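You operate a simulated robot arm through the tools that you are given. There is no shell and no other tool.

The job below is to be done with a simulated two-armed robot. You get a single attempt, and the scene is never put back.

JOB
Tip the loose beads into the blue bead jar and put it away.
Fine: all the beads in the funnel tray, spill none; tray back; jar in the grey desk's top drawer, drawer shut. Set down upright: what you pick out.

The check looks at the end state, three seconds after you hand in, the way a careful person would. Anything else that was tipped, shoved, dropped, spilled or broken makes it a failure.

ROBOT AND FRAMES
Two 7-joint arms with three-finger grippers on one trunk that stands fixed in place. Base frame: the origin is at the foot of the trunk, x ahead of it, y to its left, z up; the work surface is at about z = 0.75. Units: m, degrees, N and s.
The left shoulder is at [0.086, 0.126, 1.11], the right one opposite. With the tool pointing down near the work surface each hand reaches from about 0.4 to 0.86 m from the base axis, measured 20 degrees to its own side. Payload 2.94 kg a hand.
The TCP of each hand is the grasp point between the finger pads, 0.03 m short of the fingertips. In the tool frame z runs along the fingers and y along their closing line. Largest opening 0.128 m; the body of the gripper starts 0.093 m behind the TCP.
Orientation is told as [roll, pitch, yaw] about the base's x, y, z axes, in that order, counted from this pose: with the fingers straight down and closing along the base's y, the tool's x points along the base's -x, its y along +y and its z along -z.

CONTROLS
- The arms move only by the tool servo_tool. It takes "left_motion", "right_motion" or both (then of equal length, played together; a hand with none holds still); each is a list of rows, each a list of 6 numbers: the shift along the base's x, y, z in units of 100 mm (1.0 is 100 mm), then the turn, a rotation vector about the base's x, y, z in units of 90 degrees (1.0 is 90 degrees). In form: [[dx, dy, dz, rx, ry, rz], ...]. A call has 1 to 20 rows; each row is the pose to reach, as a shift and turn from the pose commanded when the call began. "left_hand" and "right_hand" are, for a hand that has rows, the closure in counts, from 0 (fully open) to 255 (shut), set as the call begins (left out, the last holds). A call with a number of a shift or a turn outside -1 to 1 is refused whole. Each row takes 0.2 s and may step no farther than 0.05 m and 8.6 degrees from the row before; otherwise, or with a gripper value out of range, the whole call is refused. A pose out of reach is approached as far as the arm can. The call stops where the force on the tool passes 40 N (or 10 N more than at its start, if that is more) or the arm is blocked; 0.2 s more then pass. Each finger halts on what it meets, pressing with about 39 N; the grip force reading is that of the motor and also rises with nothing between the fingers. The clock runs only during rows and for 0.2 s after the last one: add rows that repeat a pose to give the fingers time. It gives the time, the measured TCP pose, the force on the tool (base axes), the opening and the grip force at its end, in the units of the frame above (readings bear some noise), with the torque about the TCP (base axes, N m) and any sound that the robot's microphone picked up.
- Cameras (640 x 400 px; columns grow to the right, rows downward): "scene" is now at [0.2171, -0.014, 1.2713]; the picture's right is [-0.15, -0.99, 0.00], its down [-0.56, 0.09, -0.82] and it looks along [0.81, -0.13, -0.57] (base axes); focal length 261 px, centre (320, 200). "left" rides on the left gripper at [0.069, 0.015, -0.12] in its tool frame; the picture's right is [-0.22, 0.98, 0.00], its down [-0.82, -0.18, -0.54] and it looks along [-0.53, -0.12, 0.84] (tool axes); focal length 251 px, centre (320, 200). "right" rides on the right gripper at [0.069, -0.015, -0.12] in its tool frame; the picture's right is [0.21, 0.98, 0.00], its down [-0.82, 0.18, -0.54] and it looks along [-0.53, 0.12, 0.84] (tool axes); focal length 251 px, centre (320, 200). There is no depth. A picture from a camera that has moved, and an enlarged one, comes with that camera's place and axes in the base frame and with its lens.
- get_image(camera): a new picture of that camera. The clock stands still meanwhile.
- raise_lower(by): slides the trunk up (or, below 0, down) by that many m; the arms and the scene camera ride with it, the base frame stays. It gives what a move gives, with no picture.
- head_to(pan, tilt): turns the head with the scene camera to pan (to the left, within 80 degrees either way) and tilt (down, from -29 to 69), counted from straight ahead of the robot. It gives what a move gives.
- inspect(camera, box): a new picture of the part [left, top, right, bottom] of that camera's present view, enlarged. The clock stands still meanwhile.
- close_job(): hands the job in; it is judged then, once.

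Places have to be worked out from the pictures, the camera data and where the tool is seen. Open the grippers and draw the arms clear of the work before you hand the job in, unless the task says otherwise.

The tools are called after "Request:" as a command line: name --argument value ..., lists and objects as JSON in quotes. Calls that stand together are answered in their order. servo_tool: Moves the arms, as the interface text tells. Its arguments: {"type":"object","properties":{"left_motion":{"type":"array"},"left_hand":{"type":"number"},"right_motion":{"type":"array"},"right_hand":{"type":"number"}},"required":[]} The other tools are called the same way: raise_lower (by) slides the trunk up or down; head_to (pan, tilt) turns the head that bears the scene camera; get_image (camera) takes a picture; inspect (camera, box) takes an enlarged picture of a part of a camera's view; close_job () hands the job in.

At the start:

```text
t: 0.0
left_position: [0.5056, 0.1962, 1.0981]
left_tcp_rot: [0.0, 0.0, 0.1]
left_contact_force: [0.0, 0.2, -0.5]
left_ft_torque: [0.01, -0.01, 0.04]
left_opening: 0.1281
left_gripper_force: 0.0
right_position: [0.4903, -0.3179, 1.1219]
right_tcp_rot: [0.1, 0.0, 0.0]
right_contact_force: [-0.2, -0.3, 0.2]
right_ft_torque: [0.0, 0.02, -0.01]
right_opening: 0.1279
right_gripper_force: 0.2
trunk travel left (down, up): [-0.325, 0.222]
head pan, tilt: [-8.8, 34.7]
```

scene: 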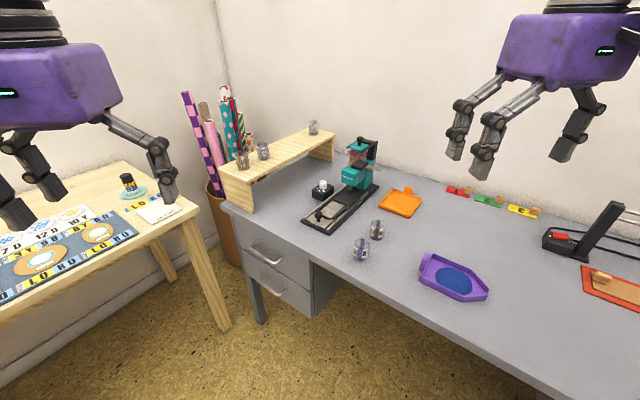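
right: 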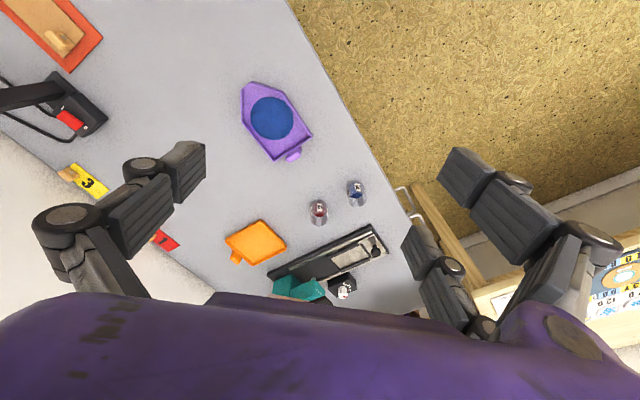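
left: 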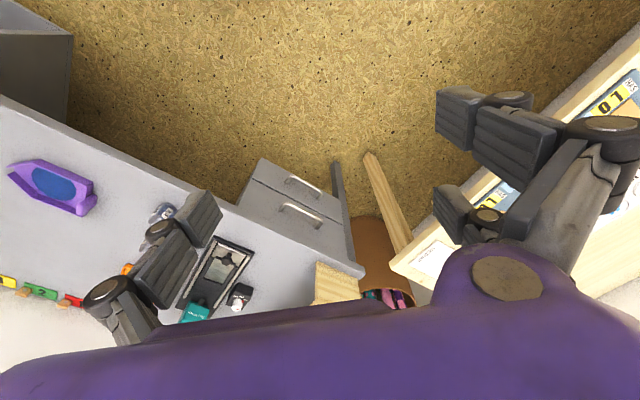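

I'll begin by looking closely at the objects on the desk: the purple funnel tray with blue beads, the two jars in front, and the drawers.

Request:
inspect --camera "scene" --box '[200, 80, 400, 205]'

Request:
inspect --camera "scene" --box '[330, 200, 510, 312]'

Request:
inspect --camera "right" --box '[220, 70, 420, 195]'

Request:
inspect --camera "right" --box '[220, 180, 420, 305]'

Request:
inspect --camera "scene" --box '[220, 210, 400, 322]'

```text
3.20 times, centred on (300, 142) of scene
camera zoom: at [0.2171, -0.014, 1.2713], right [-0.15, -0.99, 0.0], down [-0.56, 0.09, -0.82], along [0.81, -0.13, -0.57], focal length 835 px, centre (384, 384)
```

zoom: 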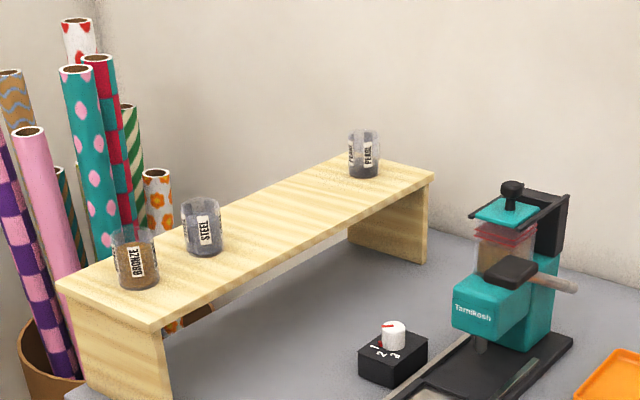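

```text
3.56 times, centred on (420, 256) of scene
camera zoom: at [0.2171, -0.014, 1.2713], right [-0.15, -0.99, 0.0], down [-0.56, 0.09, -0.82], along [0.81, -0.13, -0.57], focal length 928 px, centre (-36, 1)
```

zoom: 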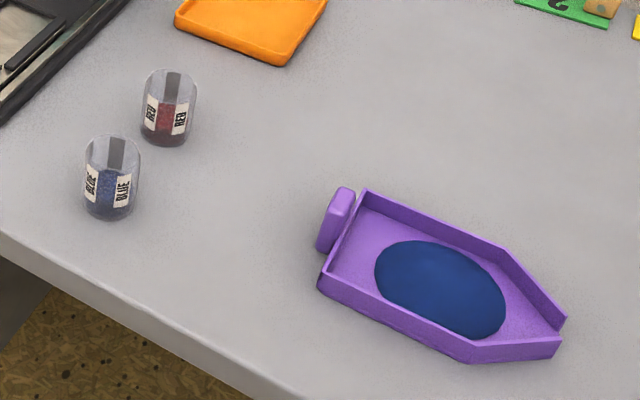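

```text
3.20 times, centred on (320, 132) of right
camera zoom: at [0.4224, -0.3313, 1.2423], right [-0.21, 0.98, 0.0], down [0.82, 0.18, 0.54], along [0.53, 0.12, -0.84], focal length 805 px, centre (320, 416)
```

zoom: 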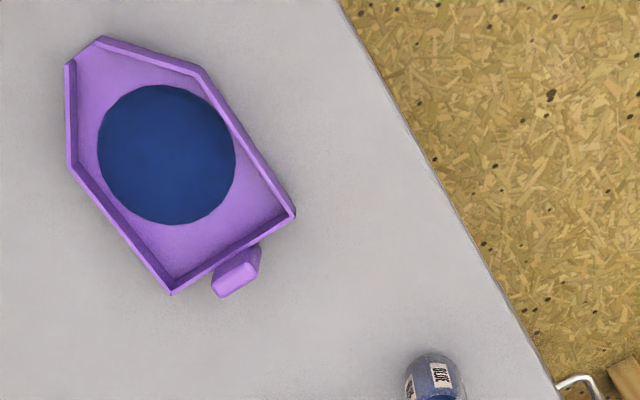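

```text
3.20 times, centred on (320, 242) of right
camera zoom: at [0.4224, -0.3313, 1.2423], right [-0.21, 0.98, 0.0], down [0.82, 0.18, 0.54], along [0.53, 0.12, -0.84], focal length 805 px, centre (320, 64)
```

zoom: 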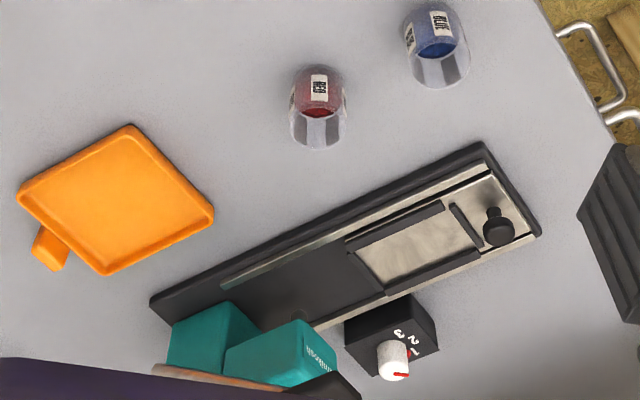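

```text
3.56 times, centred on (310, 266) of scene
camera zoom: at [0.2171, -0.014, 1.2713], right [-0.15, -0.99, 0.0], down [-0.56, 0.09, -0.82], along [0.81, -0.13, -0.57], focal length 928 px, centre (356, -35)
```

zoom: 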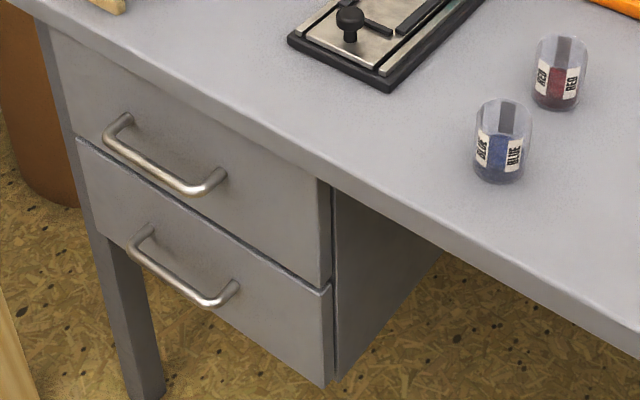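

The purple tray sits around (0.57, -0.39) with its spout toward (-x,-y) and its handle block near (0.625, -0.34). The blue jar is near (0.68, -0.20), and the drawer front faces (-0.76, 0.65). I'll lower the right hand a little to see the tray handle closer.

Request:
servo_tool --right_motion '[[0.1, -0.1, -0.4, 0, 0, 0], [0.2, -0.2, -0.8, 0, 0, 0], [0.3, -0.3, -1.0, 0, 0, 0], [0.4, -0.4, -1.0, 0, 0, 0], [0.47, -0.42, -1.0, 0, 0, 0]]'

Request:
servo_tool --right_motion '[[0, 0, -0.4, 0, 0, 0], [0, 0, -0.8, 0, 0, 0], [0, 0, -0.8, 0, 0, 0]]'

Request:
get_image --camera "right"

Request:
get_image --camera "scene"

```text
t: 1.2
left_position: [0.5036, 0.1951, 1.0981]
left_tcp_rot: [0.0, 0.1, 0.1]
left_contact_force: [0.6, -0.2, -0.8]
left_ft_torque: [-0.02, -0.03, -0.02]
left_opening: 0.1283
left_gripper_force: 0.1
right_position: [0.5381, -0.3588, 1.0223]
right_tcp_rot: [0.0, 0.0, 0.0]
right_contact_force: [0.1, -0.2, 0.1]
right_ft_torque: [0.01, 0.0, -0.01]
right_opening: 0.1279
right_gripper_force: 0.1
trunk travel left (down, up): [-0.325, 0.222]
head pan, tilt: [-8.8, 34.7]
```

```text
t: 2.0
left_position: [0.5038, 0.1953, 1.0986]
left_tcp_rot: [0.0, 0.0, 0.1]
left_contact_force: [0.1, -0.4, 0.1]
left_ft_torque: [-0.02, 0.03, 0.04]
left_opening: 0.128
left_gripper_force: 0.0
right_position: [0.538, -0.3616, 0.9417]
right_tcp_rot: [0.2, 0.0, 0.1]
right_contact_force: [0.6, -0.3, -1.4]
right_ft_torque: [-0.01, 0.02, 0.01]
right_opening: 0.1279
right_gripper_force: 0.0
trunk travel left (down, up): [-0.325, 0.222]
head pan, tilt: [-8.8, 34.7]
```

```text
taken
camera right: at [0.47, -0.3751, 1.0626], right [-0.21, 0.98, 0.0], down [0.82, 0.18, 0.54], along [0.53, 0.12, -0.84], focal length 251 px, centre (320, 200)
```

right: 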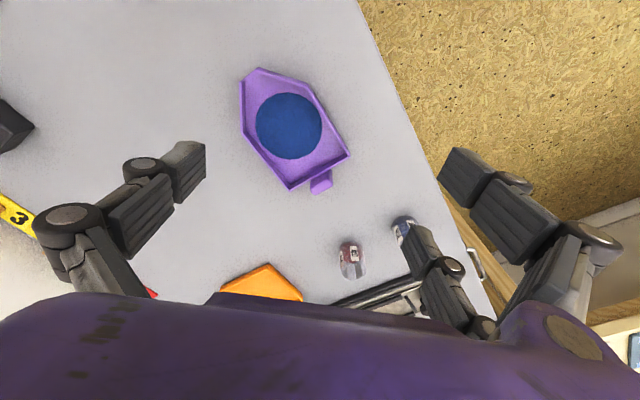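

```text
taken
camera scene: at [0.2169, -0.0139, 1.2714], right [-0.15, -0.99, 0.0], down [-0.56, 0.09, -0.82], along [0.81, -0.13, -0.57], focal length 261 px, centre (320, 200)
```

scene: 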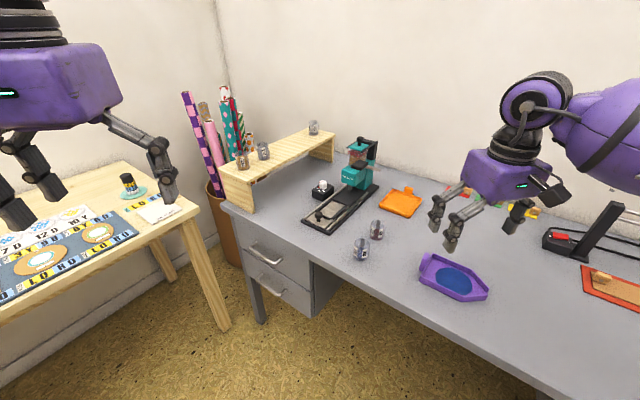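

The hand seems to show three digits in the pictures. I'll inspect it, and close the right hand in free air to see how the fingers really meet.

Request:
inspect --camera "scene" --box '[410, 130, 590, 242]'

Request:
servo_tool --right_motion '[[0, 0, 0, 0, 0, 0], [0, 0, 0, 0, 0, 0], [0, 0, 0, 0, 0, 0], [0, 0, 0, 0, 0, 0], [0, 0, 0, 0, 0, 0]]' --right_hand 200

Request:
get_image --camera "right"

Request:
inspect --camera "scene" --box '[410, 130, 590, 242]'

```text
3.56 times, centred on (500, 186) of scene
camera zoom: at [0.2169, -0.0139, 1.2714], right [-0.15, -0.99, 0.0], down [-0.56, 0.09, -0.82], along [0.81, -0.13, -0.57], focal length 928 px, centre (-320, 250)
```

zoom: 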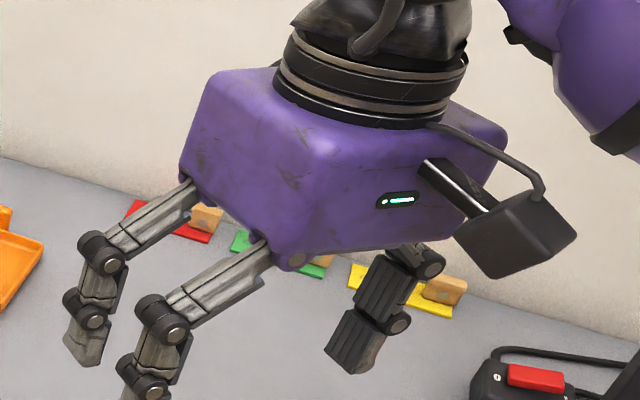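

```text
t: 3.2
left_position: [0.5046, 0.1953, 1.0976]
left_tcp_rot: [0.0, 0.0, 0.1]
left_contact_force: [0.1, 0.9, -0.4]
left_ft_torque: [0.01, 0.01, -0.04]
left_opening: 0.128
left_gripper_force: 0.0
right_position: [0.5384, -0.3601, 0.9416]
right_tcp_rot: [0.1, 0.0, 0.0]
right_contact_force: [0.4, 1.1, -0.1]
right_ft_torque: [0.01, -0.02, -0.01]
right_opening: 0.0275
right_gripper_force: 0.1
trunk travel left (down, up): [-0.325, 0.222]
head pan, tilt: [-8.8, 34.7]
```

```text
taken
camera right: at [0.4702, -0.3752, 1.0628], right [-0.21, 0.98, 0.0], down [0.82, 0.18, 0.54], along [0.53, 0.12, -0.84], focal length 251 px, centre (320, 200)
```

right: 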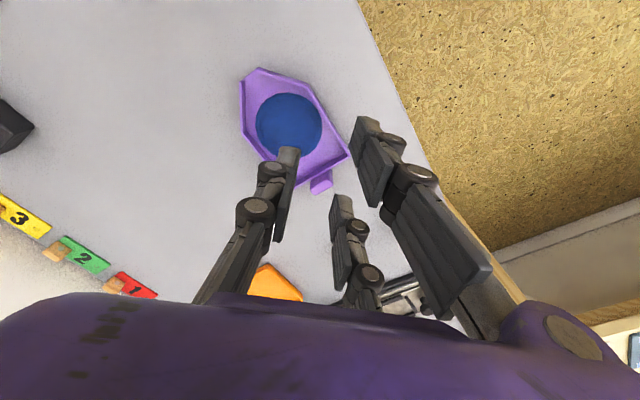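

```text
3.56 times, centred on (500, 186) of scene
camera zoom: at [0.2171, -0.014, 1.2713], right [-0.15, -0.99, 0.0], down [-0.56, 0.09, -0.82], along [0.81, -0.13, -0.57], focal length 928 px, centre (-320, 250)
```

zoom: 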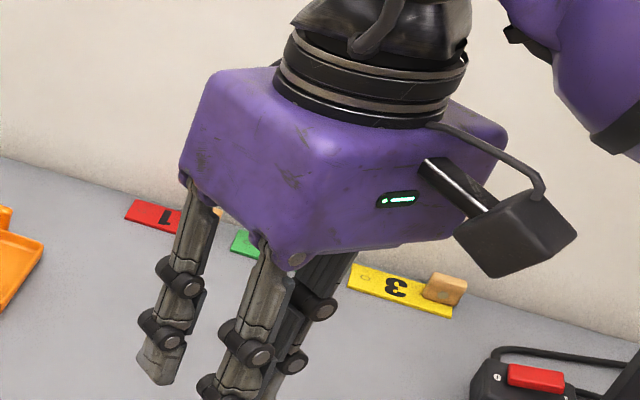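

With the hand at 0.0275 opening, the digits show as one against two. The stated grasp point lies at their middle. Now I'll zoom in on the tray, its handle, and the jars from here.

Request:
inspect --camera "right" --box '[220, 50, 380, 150]'

Request:
inspect --camera "right" --box '[280, 140, 360, 190]'

Request:
inspect --camera "scene" --box '[410, 245, 490, 305]'

Request:
inspect --camera "scene" --box '[340, 210, 404, 270]'

```text
4.00 times, centred on (300, 100) of right
camera zoom: at [0.4702, -0.3752, 1.0628], right [-0.21, 0.98, 0.0], down [0.82, 0.18, 0.54], along [0.53, 0.12, -0.84], focal length 1006 px, centre (400, 600)
```

zoom: 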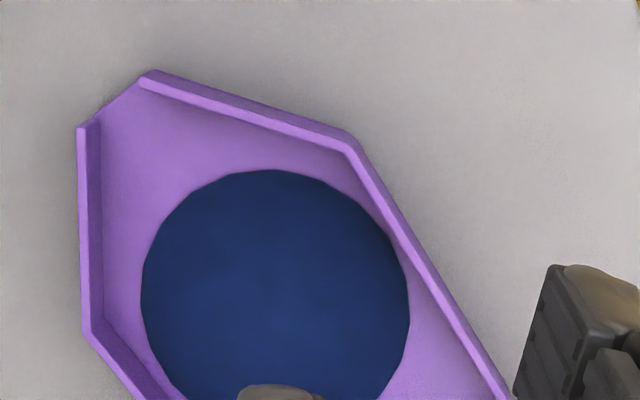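

```text
8.00 times, centred on (320, 165) of right
camera zoom: at [0.4702, -0.3752, 1.0628], right [-0.21, 0.98, 0.0], down [0.82, 0.18, 0.54], along [0.53, 0.12, -0.84], focal length 2012 px, centre (320, 480)
```

zoom: 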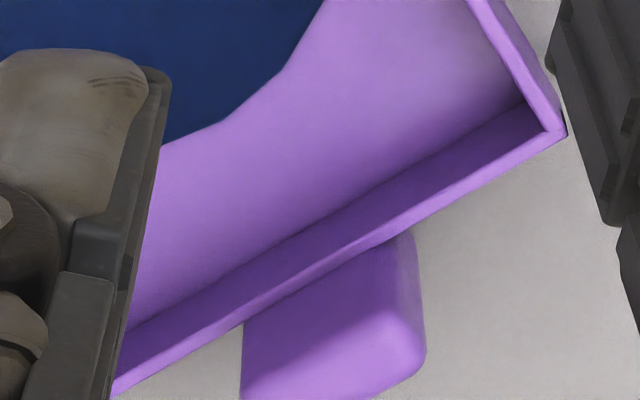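

```text
6.67 times, centred on (450, 275) of scene
camera zoom: at [0.2171, -0.014, 1.2713], right [-0.15, -0.99, 0.0], down [-0.56, 0.09, -0.82], along [0.81, -0.13, -0.57], focal length 1739 px, centre (-547, -300)
```

zoom: 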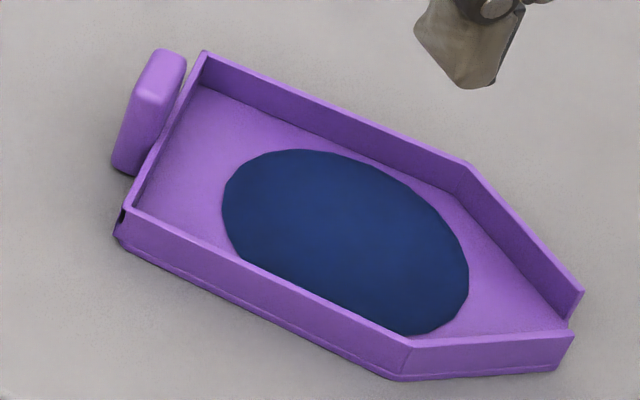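

```text
6.67 times, centred on (372, 240) of scene
camera zoom: at [0.2171, -0.014, 1.2713], right [-0.15, -0.99, 0.0], down [-0.56, 0.09, -0.82], along [0.81, -0.13, -0.57], focal length 1739 px, centre (-27, -67)
```

zoom: 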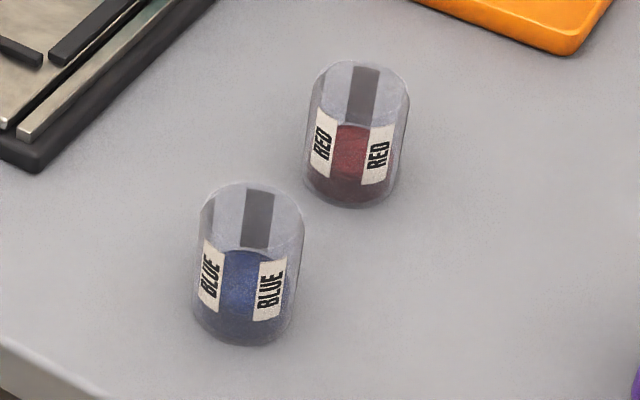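

The handle geometry is still ambiguous, so I'll open the hand and tilt it so its camera looks straight down on the tray handle.

Request:
servo_tool --right_motion '[[0.2, 0.1, 0.05, 0, 0.09, 0], [0.4, 0.2, 0.1, 0, 0.18, 0], [0.6, 0.3, 0.1, 0, 0.27, 0], [0.75, 0.35, 0.1, 0, 0.356, 0], [0.75, 0.35, 0.1, 0, 0.356, 0], [0.75, 0.35, 0.1, 0, 0.356, 0]]' --right_hand 0

Request:
get_image --camera "right"

Request:
inspect --camera "right" --box '[240, 100, 400, 200]'

```text
t: 4.6
left_position: [0.5049, 0.1956, 1.0985]
left_tcp_rot: [0.0, -0.1, 0.1]
left_contact_force: [0.6, -0.1, -1.0]
left_ft_torque: [-0.03, -0.03, -0.02]
left_opening: 0.1282
left_gripper_force: 0.0
right_position: [0.6146, -0.3234, 0.9511]
right_tcp_rot: [-0.1, 32.0, 0.1]
right_contact_force: [1.1, -0.9, -0.2]
right_ft_torque: [-0.02, -0.02, -0.01]
right_opening: 0.1278
right_gripper_force: 0.0
trunk travel left (down, up): [-0.325, 0.222]
head pan, tilt: [-8.8, 34.7]
```

```text
taken
camera right: at [0.6204, -0.3379, 1.0907], right [-0.18, 0.98, 0.11], down [0.98, 0.18, 0.02], along [0.0, 0.12, -0.99], focal length 251 px, centre (320, 200)
```

right: 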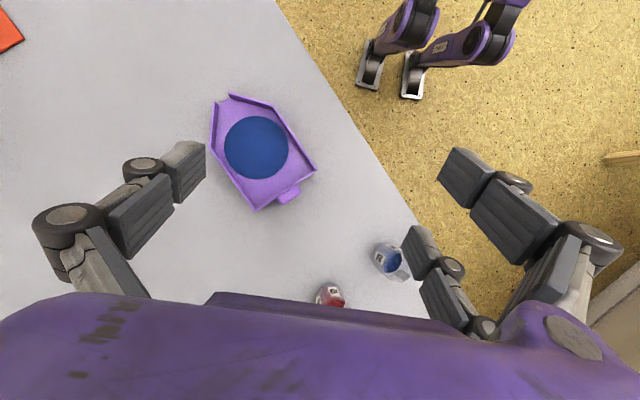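

```text
4.00 times, centred on (320, 150) of right
camera zoom: at [0.6204, -0.3379, 1.0907], right [-0.18, 0.98, 0.11], down [0.98, 0.18, 0.02], along [0.0, 0.12, -0.99], focal length 1006 px, centre (320, 400)
```

zoom: 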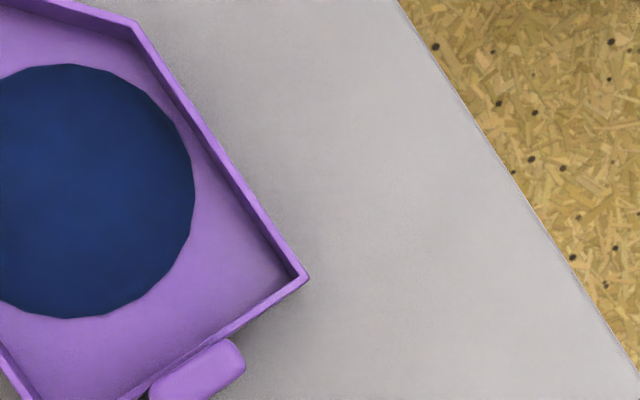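

Nearly straight down now; I'll zoom in on the handle and the jar from this view.

Request:
inspect --camera "right" --box '[200, 85, 328, 215]'

Request:
inspect --camera "right" --box '[250, 160, 330, 220]'

```text
3.08 times, centred on (264, 150) of right
camera zoom: at [0.6204, -0.3379, 1.0907], right [-0.18, 0.98, 0.11], down [0.98, 0.18, 0.02], along [0.0, 0.12, -0.99], focal length 774 px, centre (492, 354)
```

zoom: 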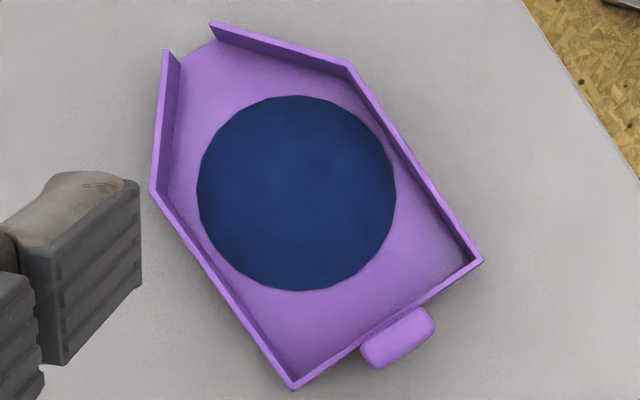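

```text
6.67 times, centred on (290, 190) of right
camera zoom: at [0.6204, -0.3379, 1.0907], right [-0.18, 0.98, 0.11], down [0.98, 0.18, 0.02], along [0.0, 0.12, -0.99], focal length 1676 px, centre (520, 267)
```

zoom: 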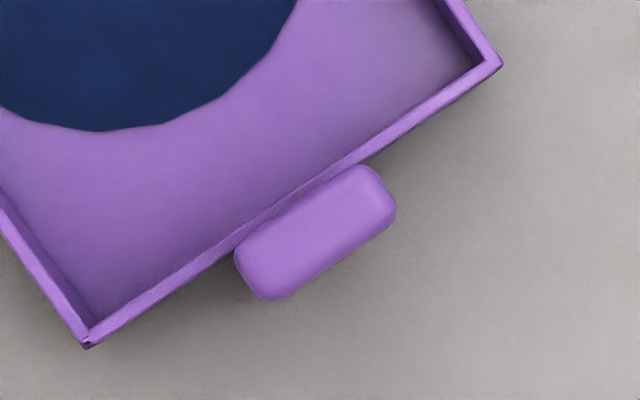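

The handle is now clear: a thin upright slab, about 30 mm along the back wall and 12 mm thick, its top at z≈0.79 and centred at (0.621, -0.340). The tray axis lies at 45° in the base frame. The jar is Ø40 mm, at (0.679, -0.194), with its top at z≈0.805. I'll level the hand, yaw it -45° and move above the blue jar, so I can first shift the jar to a spot beyond the spout.

Request:
servo_tool --right_motion '[[0.16, 0.25, 0, 0, -0.089, 0], [0.32, 0.5, 0, 0, -0.178, 0], [0.48, 0.75, 0, 0, -0.267, 0], [0.64, 1.0, 0, 0, -0.356, 0], [0.64, 1.0, 0, 0, -0.356, 0]]' --right_hand 95

Request:
servo_tool --right_motion '[[0, 0.05, 0, 0, 0, -0.085], [0, 0.1, 0, 0, 0, -0.17], [0, 0.15, 0, 0, 0, -0.255], [0, 0.2, 0, 0, 0, -0.34], [0, 0.25, 0, 0, 0, -0.42], [0, 0.294, 0, 0, 0, -0.5], [0, 0.294, 0, 0, 0, -0.5]]'

Request:
get_image --camera "right"

Request:
get_image --camera "scene"

```text
t: 5.8
left_position: [0.5038, 0.1952, 1.0992]
left_tcp_rot: [0.0, 0.1, 0.1]
left_contact_force: [0.7, -0.1, -0.3]
left_ft_torque: [0.0, -0.02, -0.01]
left_opening: 0.1278
left_gripper_force: 0.1
right_position: [0.6755, -0.2217, 0.9519]
right_tcp_rot: [0.1, -0.1, 0.0]
right_contact_force: [0.4, 0.0, -0.3]
right_ft_torque: [0.0, 0.0, -0.02]
right_opening: 0.0799
right_gripper_force: 0.0
trunk travel left (down, up): [-0.325, 0.222]
head pan, tilt: [-8.8, 34.7]
```

```text
t: 7.4
left_position: [0.5044, 0.1955, 1.0993]
left_tcp_rot: [0.0, 0.0, 0.1]
left_contact_force: [-0.1, 0.1, 0.0]
left_ft_torque: [-0.03, 0.01, -0.02]
left_opening: 0.128
left_gripper_force: 0.1
right_position: [0.6773, -0.1937, 0.9511]
right_tcp_rot: [0.3, 0.0, -45.1]
right_contact_force: [-1.3, -1.3, 0.7]
right_ft_torque: [-0.01, -0.01, -0.02]
right_opening: 0.08
right_gripper_force: 0.0
trunk travel left (down, up): [-0.325, 0.222]
head pan, tilt: [-8.8, 34.7]
```

```text
taken
camera right: at [0.6181, -0.1549, 1.0724], right [0.54, 0.84, 0.0], down [0.71, -0.46, 0.54], along [0.46, -0.29, -0.84], focal length 251 px, centre (320, 200)
```

right: 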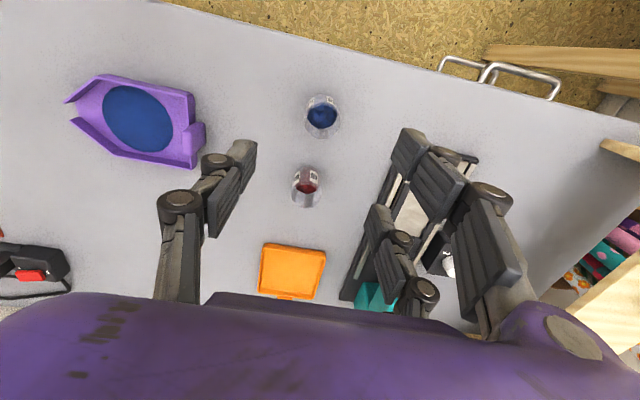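

```text
taken
camera scene: at [0.217, -0.0141, 1.2713], right [-0.15, -0.99, 0.0], down [-0.56, 0.09, -0.82], along [0.81, -0.13, -0.57], focal length 261 px, centre (320, 200)
```

scene: 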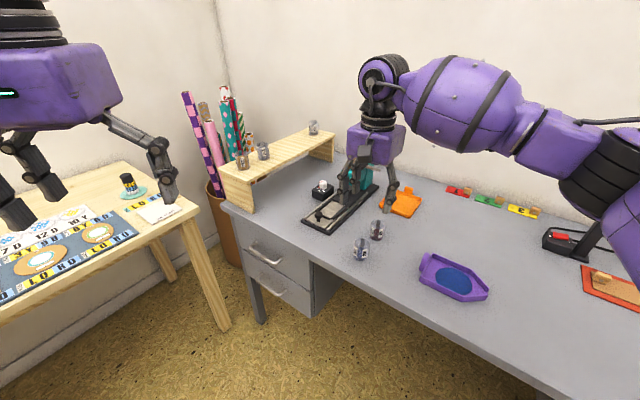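

I'll verify the blue jar's centre from this camera.

Request:
inspect --camera "right" --box '[280, 80, 360, 140]'

Request:
inspect --camera "right" --box '[420, 40, 620, 165]'

```text
6.67 times, centred on (320, 110) of right
camera zoom: at [0.6181, -0.1549, 1.0724], right [0.54, 0.84, 0.0], down [0.71, -0.46, 0.54], along [0.46, -0.29, -0.84], focal length 1676 px, centre (320, 800)
```

zoom: 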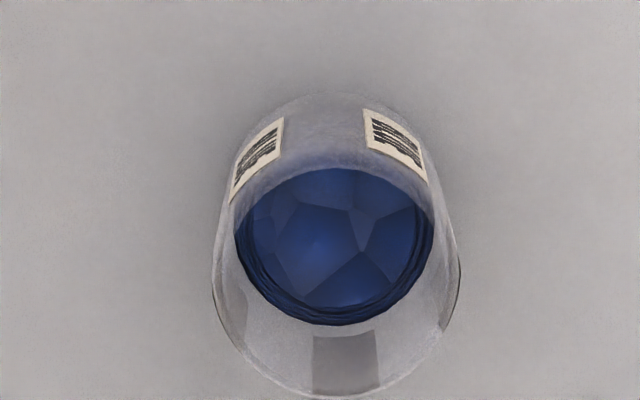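

```text
3.20 times, centred on (520, 102) of right
camera zoom: at [0.6181, -0.1549, 1.0724], right [0.54, 0.84, 0.0], down [0.71, -0.46, 0.54], along [0.46, -0.29, -0.84], focal length 805 px, centre (-320, 512)
```

zoom: 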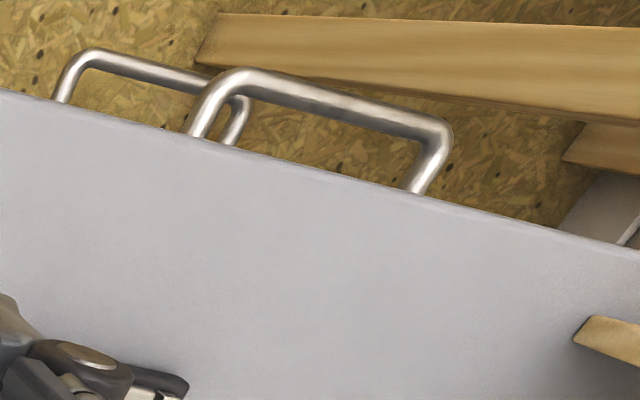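

The jar centre checks out at (0.680, -0.193), right under the TCP. I'll descend around it with the 80 mm opening.

Request:
servo_tool --right_motion '[[0.02, 0.005, -0.35, 0, 0, 0], [0.02, 0.005, -0.7, 0, 0, 0], [0.02, 0.005, -1.0, 0, 0, 0], [0.02, 0.005, -1.0, 0, 0, 0]]'

Request:
servo_tool --right_motion '[[0, 0, -0.25, 0, 0, 0], [0, 0, -0.5, 0, 0, 0], [0, 0, -0.62, 0, 0, 0], [0, 0, -0.62, 0, 0, 0]]'

Request:
get_image --camera "right"

Request:
inspect --camera "scene" --box '[320, 180, 430, 280]'

```text
t: 8.4
left_position: [0.5044, 0.1945, 1.0991]
left_tcp_rot: [0.0, -0.1, 0.0]
left_contact_force: [-0.8, -1.3, 0.4]
left_ft_torque: [0.01, 0.0, -0.02]
left_opening: 0.1282
left_gripper_force: 0.1
right_position: [0.6782, -0.193, 0.8517]
right_tcp_rot: [0.1, 0.0, -44.8]
right_contact_force: [-0.9, 0.9, 0.4]
right_ft_torque: [0.0, 0.01, 0.01]
right_opening: 0.0804
right_gripper_force: 0.0
trunk travel left (down, up): [-0.325, 0.222]
head pan, tilt: [-8.8, 34.7]
```

```text
t: 9.4
left_position: [0.5049, 0.1958, 1.0976]
left_tcp_rot: [-0.1, -0.1, 0.2]
left_contact_force: [-0.8, 0.6, -0.1]
left_ft_torque: [0.0, -0.02, 0.01]
left_opening: 0.1281
left_gripper_force: 0.0
right_position: [0.6784, -0.1933, 0.789]
right_tcp_rot: [0.2, 0.0, -45.0]
right_contact_force: [-0.2, -0.1, -0.3]
right_ft_torque: [0.03, -0.03, -0.03]
right_opening: 0.0803
right_gripper_force: 0.1
trunk travel left (down, up): [-0.325, 0.222]
head pan, tilt: [-8.8, 34.7]
```

```text
taken
camera right: at [0.619, -0.1544, 0.9105], right [0.54, 0.84, 0.0], down [0.71, -0.45, 0.54], along [0.46, -0.29, -0.84], focal length 251 px, centre (320, 200)
```

right: 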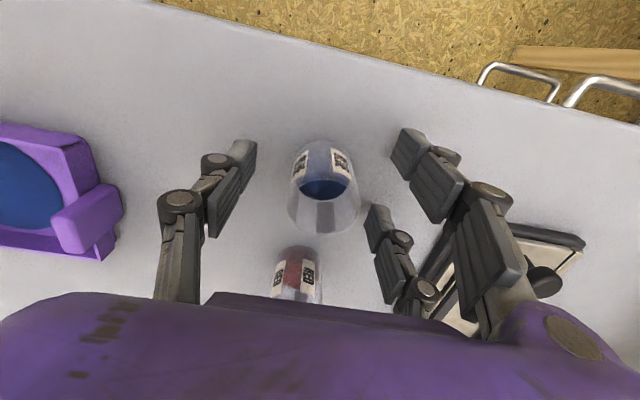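

```text
4.00 times, centred on (375, 230) of scene
camera zoom: at [0.217, -0.014, 1.2713], right [-0.15, -0.99, 0.0], down [-0.56, 0.09, -0.82], along [0.81, -0.13, -0.57], focal length 1044 px, centre (100, 80)
```

zoom: 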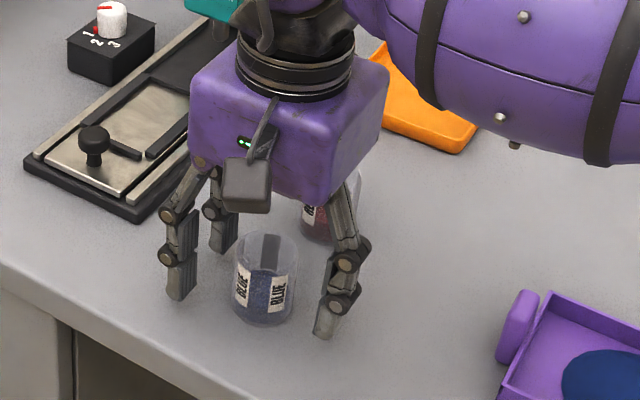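

The jar is centred between the digits. I'll close in steps, first to about 46 mm (no contact expected), then look.

Request:
servo_tool --right_motion '[[0, 0, 0, 0, 0, 0], [0, 0, 0, 0, 0, 0], [0, 0, 0, 0, 0, 0]]' --right_hand 163

Request:
get_image --camera "right"

Request:
inspect --camera "scene" --box '[320, 180, 430, 280]'

```text
t: 10.2
left_position: [0.5045, 0.1957, 1.0991]
left_tcp_rot: [0.1, 0.0, 0.0]
left_contact_force: [0.3, -0.2, -0.2]
left_ft_torque: [-0.02, -0.01, 0.01]
left_opening: 0.1284
left_gripper_force: 0.0
right_position: [0.6777, -0.1928, 0.7903]
right_tcp_rot: [0.1, 0.0, -44.9]
right_contact_force: [-0.1, -0.5, -0.1]
right_ft_torque: [0.02, 0.03, 0.0]
right_opening: 0.046
right_gripper_force: 0.0
trunk travel left (down, up): [-0.325, 0.222]
head pan, tilt: [-8.8, 34.7]
```

```text
taken
camera right: at [0.619, -0.1544, 0.9106], right [0.54, 0.84, 0.0], down [0.71, -0.45, 0.54], along [0.46, -0.29, -0.84], focal length 251 px, centre (320, 200)
```

right: 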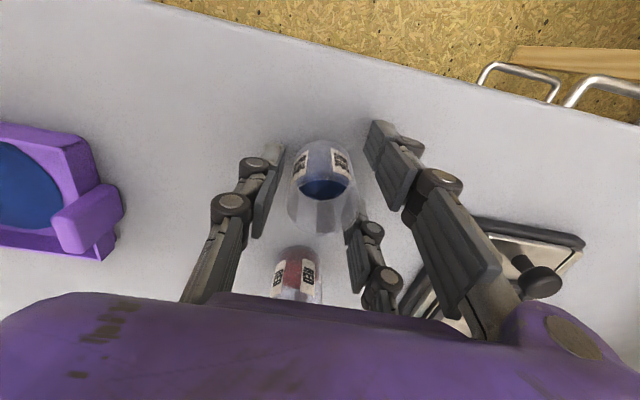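

```text
4.00 times, centred on (375, 230) of scene
camera zoom: at [0.2171, -0.014, 1.2713], right [-0.15, -0.99, 0.0], down [-0.56, 0.09, -0.82], along [0.81, -0.13, -0.57], focal length 1044 px, centre (100, 80)
```

zoom: 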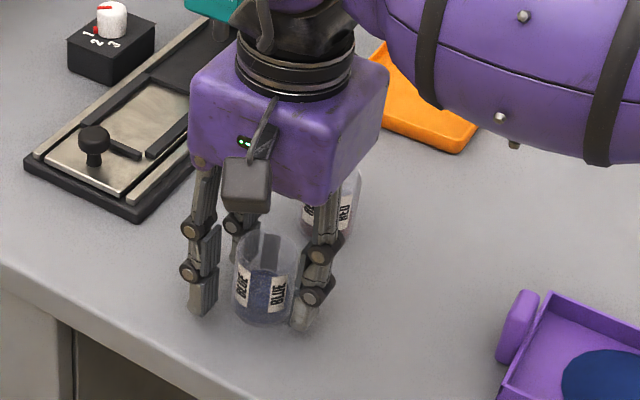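

The jar is undisturbed and straddled. Closing onto it now; if the pads really meet in the centre, the opening will halt near 40 mm.

Request:
servo_tool --right_motion '[[0, 0, 0, 0, 0, 0], [0, 0, 0, 0, 0, 0], [0, 0, 0, 0, 0, 0]]' --right_hand 182

Request:
get_image --camera "right"

```text
t: 11.0
left_position: [0.5048, 0.195, 1.0992]
left_tcp_rot: [0.0, 0.1, 0.0]
left_contact_force: [0.1, 0.4, 0.1]
left_ft_torque: [0.0, -0.01, 0.0]
left_opening: 0.1279
left_gripper_force: 0.2
right_position: [0.6784, -0.1936, 0.7899]
right_tcp_rot: [0.1, 0.0, -45.0]
right_contact_force: [-1.3, 0.4, 0.1]
right_ft_torque: [-0.03, 0.01, -0.02]
right_opening: 0.0367
right_gripper_force: 0.2
trunk travel left (down, up): [-0.325, 0.222]
head pan, tilt: [-8.8, 34.7]
```

```text
taken
camera right: at [0.619, -0.1544, 0.9106], right [0.54, 0.84, 0.0], down [0.71, -0.45, 0.54], along [0.46, -0.29, -0.84], focal length 251 px, centre (320, 200)
```

right: 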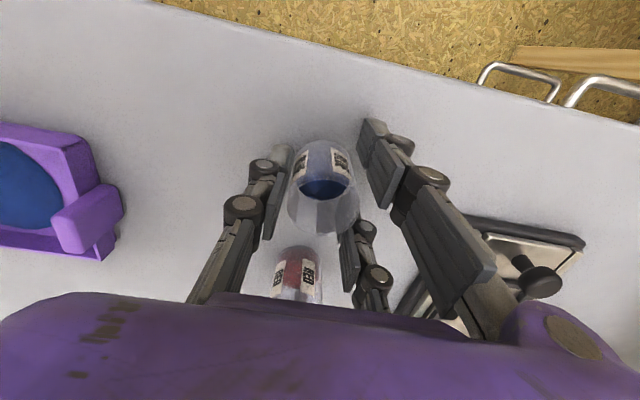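

No contact yet at 36.7 mm; from this close view the jar measures about 36–37 mm, so I'll close a little more.

Request:
servo_tool --right_motion '[[0, 0, 0, 0, 0, 0], [0, 0, 0, 0, 0, 0], [0, 0, 0, 0, 0, 0]]' --right_hand 192

Request:
get_image --camera "right"

Request:
inspect --camera "scene" --box '[340, 200, 404, 270]'

```text
t: 11.8
left_position: [0.5042, 0.1955, 1.0997]
left_tcp_rot: [0.0, 0.1, 0.1]
left_contact_force: [-0.5, 1.1, 0.6]
left_ft_torque: [0.0, 0.01, -0.03]
left_opening: 0.1278
left_gripper_force: 0.2
right_position: [0.6767, -0.1942, 0.7903]
right_tcp_rot: [0.2, 0.0, -45.0]
right_contact_force: [-0.2, 0.5, 0.6]
right_ft_torque: [0.02, -0.02, 0.0]
right_opening: 0.0316
right_gripper_force: 0.1
trunk travel left (down, up): [-0.325, 0.222]
head pan, tilt: [-8.8, 34.7]
```

```text
taken
camera right: at [0.619, -0.1544, 0.9106], right [0.54, 0.84, 0.0], down [0.71, -0.45, 0.54], along [0.46, -0.29, -0.84], focal length 251 px, centre (320, 200)
```

right: 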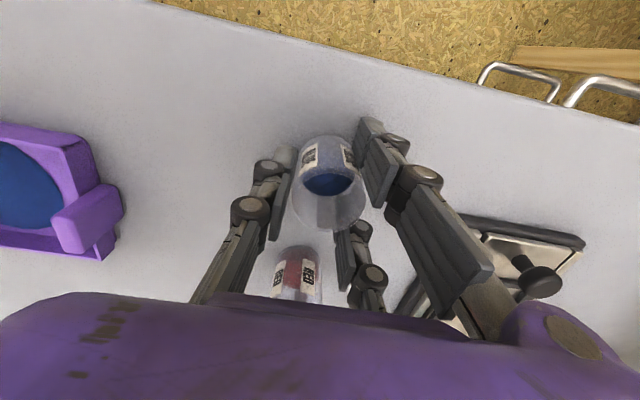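

```text
5.71 times, centred on (372, 235) of scene
camera zoom: at [0.2171, -0.014, 1.2713], right [-0.15, -0.99, 0.0], down [-0.56, 0.09, -0.82], along [0.81, -0.13, -0.57], focal length 1491 px, centre (23, 0)
```

zoom: 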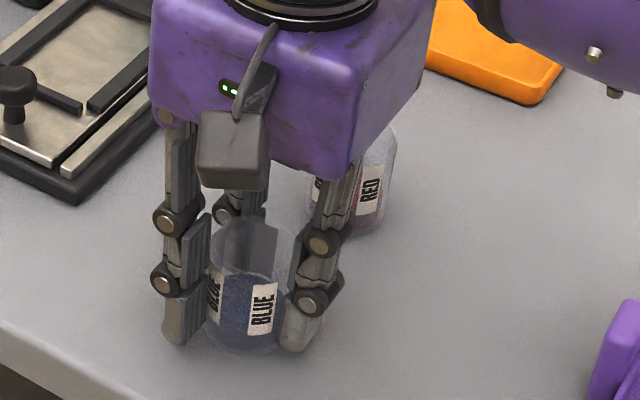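

The jar slid slightly and rotated without being gripped: the digits really act as one finger against a spaced pair (pads at tool x = ±0.03), so a narrow jar slips between the pair. I'll open a little and offset the hand 15 mm in its x, so the jar is pinched between the single finger and the camera-side one of the pair.

Request:
servo_tool --right_motion '[[0, 0, 0, 0, 0, 0], [0, 0, 0, 0, 0, 0], [0.06, -0.04, 0, 0, 0, 0], [0.132, -0.08, 0, 0, 0, 0], [0.132, -0.08, 0, 0, 0, 0]]' --right_hand 140

Request:
get_image --camera "right"

Request:
inspect --camera "scene" --box '[340, 200, 404, 270]'

```text
t: 13.0
left_position: [0.504, 0.1953, 1.0992]
left_tcp_rot: [-0.1, 0.0, -0.1]
left_contact_force: [0.4, 0.9, 0.1]
left_ft_torque: [0.01, -0.04, 0.01]
left_opening: 0.1279
left_gripper_force: 0.1
right_position: [0.691, -0.2024, 0.7906]
right_tcp_rot: [0.1, 0.0, -45.0]
right_contact_force: [-0.4, 0.2, 0.5]
right_ft_torque: [0.04, -0.04, 0.02]
right_opening: 0.0578
right_gripper_force: 0.1
trunk travel left (down, up): [-0.325, 0.222]
head pan, tilt: [-8.8, 34.7]
```

```text
taken
camera right: at [0.6327, -0.1636, 0.911], right [0.54, 0.84, 0.0], down [0.71, -0.45, 0.54], along [0.46, -0.29, -0.84], focal length 251 px, centre (320, 200)
```

right: 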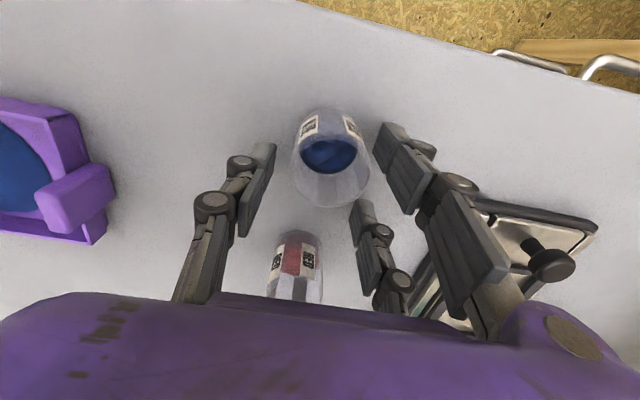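

```text
5.71 times, centred on (372, 235) of scene
camera zoom: at [0.217, -0.0141, 1.2713], right [-0.15, -0.99, 0.0], down [-0.56, 0.09, -0.82], along [0.81, -0.13, -0.57], focal length 1491 px, centre (23, 0)
```

zoom: 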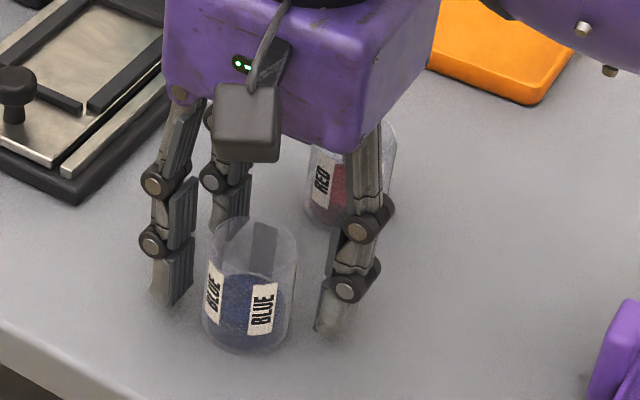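

Jar is now at about +15 mm in tool x. Closing on it.

Request:
servo_tool --right_motion '[[0.02, 0.02, 0, 0, 0, 0], [0.02, 0.02, 0, 0, 0, 0], [0.02, 0.02, 0, 0, 0, 0], [0.02, 0.02, 0, 0, 0, 0]]' --right_hand 192

Request:
get_image --camera "right"

Request:
inspect --camera "scene" --box '[340, 200, 404, 270]'

```text
t: 14.0
left_position: [0.5044, 0.1949, 1.0987]
left_tcp_rot: [0.0, 0.0, 0.2]
left_contact_force: [0.0, 0.7, 0.2]
left_ft_torque: [0.0, 0.01, -0.03]
left_opening: 0.128
left_gripper_force: 0.1
right_position: [0.6932, -0.2, 0.7899]
right_tcp_rot: [0.1, 0.0, -44.9]
right_contact_force: [-0.4, -0.7, 0.8]
right_ft_torque: [-0.02, 0.0, -0.03]
right_opening: 0.0368
right_gripper_force: 39.4
trunk travel left (down, up): [-0.325, 0.222]
head pan, tilt: [-8.8, 34.7]
```

```text
taken
camera right: at [0.6348, -0.1614, 0.9107], right [0.54, 0.84, 0.0], down [0.71, -0.45, 0.54], along [0.46, -0.29, -0.84], focal length 251 px, centre (320, 200)
```

right: 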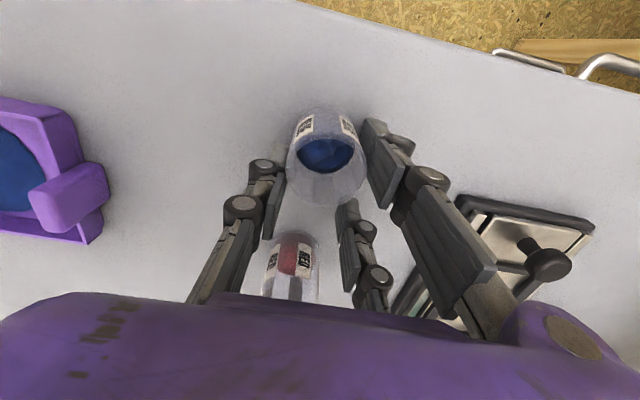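

```text
5.71 times, centred on (372, 235) of scene
camera zoom: at [0.217, -0.0141, 1.2713], right [-0.15, -0.99, 0.0], down [-0.56, 0.09, -0.82], along [0.81, -0.13, -0.57], focal length 1491 px, centre (23, 0)
```

zoom: 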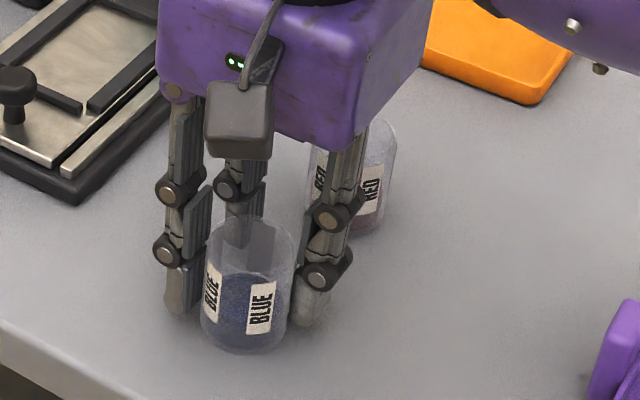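

Gripped: the opening halted at 36.8 mm with 39 N. I'll lift it 30 mm and check that it hangs upright.

Request:
servo_tool --right_motion '[[0, 0, 0.1, 0, 0, 0], [0, 0, 0.2, 0, 0, 0], [0, 0, 0.3, 0, 0, 0], [0, 0, 0.3, 0, 0, 0]]'

Request:
get_image --camera "right"

Request:
inspect --camera "scene" --box '[340, 190, 404, 260]'

```text
t: 15.0
left_position: [0.5041, 0.1948, 1.0989]
left_tcp_rot: [0.0, -0.1, 0.0]
left_contact_force: [0.1, 0.1, 0.0]
left_ft_torque: [0.02, 0.01, 0.0]
left_opening: 0.1277
left_gripper_force: 0.1
right_position: [0.6931, -0.1991, 0.818]
right_tcp_rot: [0.1, 0.0, -45.1]
right_contact_force: [-0.3, 0.2, -1.3]
right_ft_torque: [-0.01, -0.02, 0.0]
right_opening: 0.0367
right_gripper_force: 39.1
trunk travel left (down, up): [-0.325, 0.222]
head pan, tilt: [-8.8, 34.7]
```

```text
taken
camera right: at [0.6345, -0.1609, 0.9401], right [0.54, 0.84, 0.0], down [0.71, -0.45, 0.54], along [0.46, -0.29, -0.84], focal length 251 px, centre (320, 200)
```

right: 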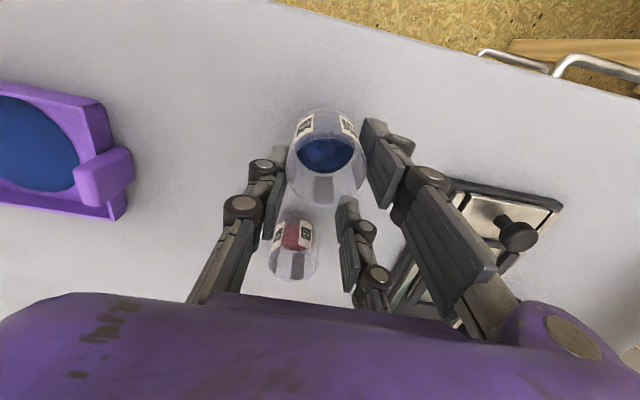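

```text
5.71 times, centred on (372, 225) of scene
camera zoom: at [0.2173, -0.0141, 1.2713], right [-0.15, -0.99, 0.0], down [-0.56, 0.09, -0.82], along [0.81, -0.13, -0.57], focal length 1491 px, centre (23, 57)
```

zoom: 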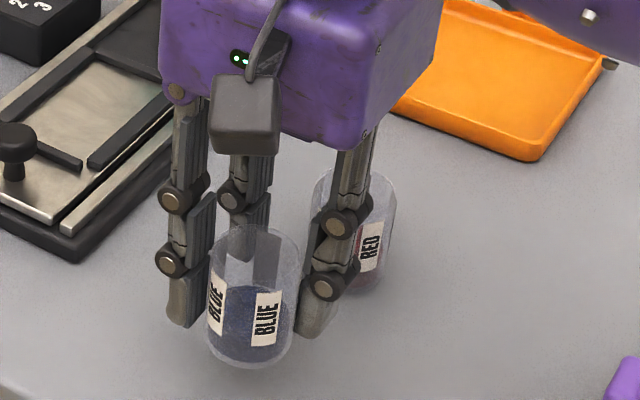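

The jar is held upright. I'll lift it to z≈0.90 and carry it over to about (0.48, -0.52), a clear spot beyond the tray's spout.

Request:
servo_tool --right_motion '[[0, 0, 0.2, 0, 0, 0], [0, 0, 0.45, 0, 0, 0], [0, 0, 0.7, 0, 0, 0], [0, 0, 0.85, 0, 0, 0], [0, 0, 0.85, 0, 0, 0]]'

Request:
servo_tool --right_motion '[[-0.06, -0.1, 0, 0, 0, 0], [-0.18, -0.3, 0, 0, 0, 0], [-0.32, -0.53, 0, 0, 0, 0], [-0.46, -0.76, 0, 0, 0, 0], [-0.6, -0.98, 0, 0, 0, 0]]'

Request:
servo_tool --right_motion '[[-0.14, -0.23, 0, 0, 0, 0], [-0.28, -0.46, 0, 0, 0, 0], [-0.42, -0.7, 0, 0, 0, 0], [-0.6, -0.98, 0, 0, 0, 0]]'

Request:
servo_tool --right_motion '[[-0.14, -0.23, 0, 0, 0, 0], [-0.28, -0.46, 0, 0, 0, 0], [-0.42, -0.7, 0, 0, 0, 0], [-0.56, -0.93, 0, 0, 0, 0], [-0.7, -1.0, 0, 0, 0, 0]]'

```text
t: 16.2
left_position: [0.5041, 0.1959, 1.0972]
left_tcp_rot: [-0.1, 0.0, 0.1]
left_contact_force: [-0.2, -0.4, -0.2]
left_ft_torque: [0.03, 0.02, -0.03]
left_opening: 0.1281
left_gripper_force: 0.1
right_position: [0.6941, -0.1995, 0.9042]
right_tcp_rot: [0.0, 0.1, -45.0]
right_contact_force: [-0.1, 0.1, -1.6]
right_ft_torque: [0.0, 0.01, 0.01]
right_opening: 0.0365
right_gripper_force: 38.7
trunk travel left (down, up): [-0.325, 0.222]
head pan, tilt: [-8.8, 34.7]
```

```text
t: 17.4
left_position: [0.504, 0.196, 1.0995]
left_tcp_rot: [0.0, -0.1, 0.1]
left_contact_force: [0.3, -0.1, -0.2]
left_ft_torque: [0.0, -0.01, 0.0]
left_opening: 0.1278
left_gripper_force: 0.2
right_position: [0.6334, -0.2986, 0.9046]
right_tcp_rot: [0.0, 0.1, -45.0]
right_contact_force: [0.0, 0.3, -1.3]
right_ft_torque: [0.03, -0.05, -0.04]
right_opening: 0.0366
right_gripper_force: 39.4
trunk travel left (down, up): [-0.325, 0.222]
head pan, tilt: [-8.8, 34.7]
```

```text
t: 18.4
left_position: [0.5043, 0.1943, 1.0998]
left_tcp_rot: [0.0, -0.1, 0.1]
left_contact_force: [-0.3, 0.6, -0.2]
left_ft_torque: [0.0, -0.02, -0.02]
left_opening: 0.1279
left_gripper_force: 0.0
right_position: [0.5732, -0.3962, 0.9063]
right_tcp_rot: [0.1, 0.1, -44.9]
right_contact_force: [0.3, -0.2, -0.3]
right_ft_torque: [0.01, -0.03, 0.03]
right_opening: 0.0368
right_gripper_force: 38.8
trunk travel left (down, up): [-0.325, 0.222]
head pan, tilt: [-8.8, 34.7]
```

```text
t: 19.6
left_position: [0.5034, 0.1948, 1.0998]
left_tcp_rot: [0.0, 0.0, 0.1]
left_contact_force: [0.0, 0.2, -0.5]
left_ft_torque: [-0.03, -0.03, 0.01]
left_opening: 0.1279
left_gripper_force: 0.0
right_position: [0.5068, -0.4965, 0.9056]
right_tcp_rot: [0.1, -0.1, -45.1]
right_contact_force: [-0.5, -0.7, -0.8]
right_ft_torque: [0.02, 0.0, 0.0]
right_opening: 0.0364
right_gripper_force: 39.1
trunk travel left (down, up): [-0.325, 0.222]
head pan, tilt: [-8.8, 34.7]
```

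Carrying is steady. I'll finish the shift and look at the jar and the landing spot.

Request:
servo_tool --right_motion '[[-0.08, -0.17, 0, 0, 0, 0], [-0.16, -0.34, 0, 0, 0, 0], [-0.16, -0.34, 0, 0, 0, 0]]'

Request:
get_image --camera "scene"

Request:
get_image --camera "right"

```text
t: 20.4
left_position: [0.5035, 0.1945, 1.0994]
left_tcp_rot: [0.0, 0.0, 0.2]
left_contact_force: [0.1, -0.7, 0.3]
left_ft_torque: [0.05, -0.03, 0.01]
left_opening: 0.1284
left_gripper_force: 0.1
right_position: [0.4876, -0.5307, 0.9047]
right_tcp_rot: [0.1, 0.0, -45.0]
right_contact_force: [1.0, -0.4, -1.6]
right_ft_torque: [-0.02, -0.02, 0.01]
right_opening: 0.0365
right_gripper_force: 38.9
trunk travel left (down, up): [-0.325, 0.222]
head pan, tilt: [-8.8, 34.7]
```

```text
taken
camera scene: at [0.2172, -0.014, 1.2713], right [-0.15, -0.99, 0.0], down [-0.56, 0.09, -0.82], along [0.81, -0.13, -0.57], focal length 261 px, centre (320, 200)
```

scene: 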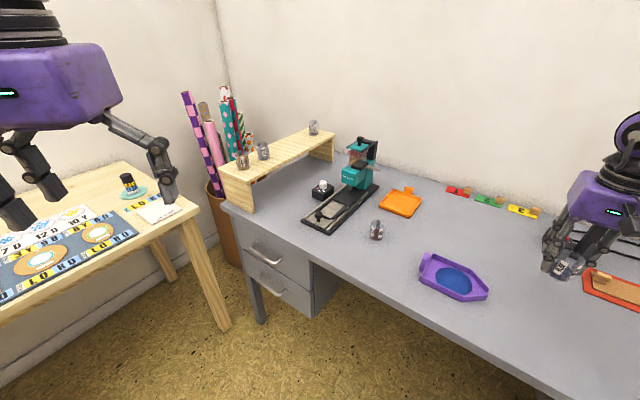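

```text
taken
camera right: at [0.4295, -0.4919, 1.0255], right [0.54, 0.84, 0.0], down [0.71, -0.45, 0.54], along [0.46, -0.29, -0.84], focal length 251 px, centre (320, 200)
```

right: 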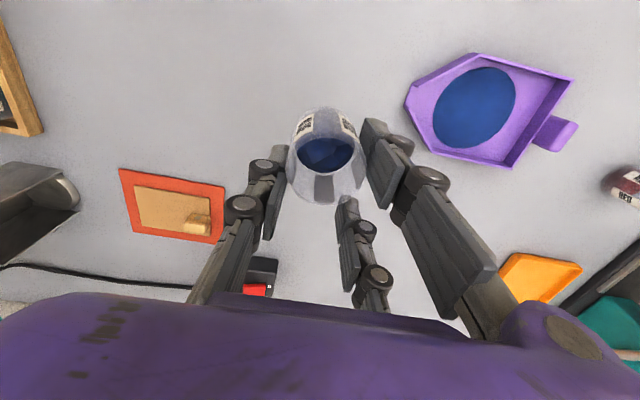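

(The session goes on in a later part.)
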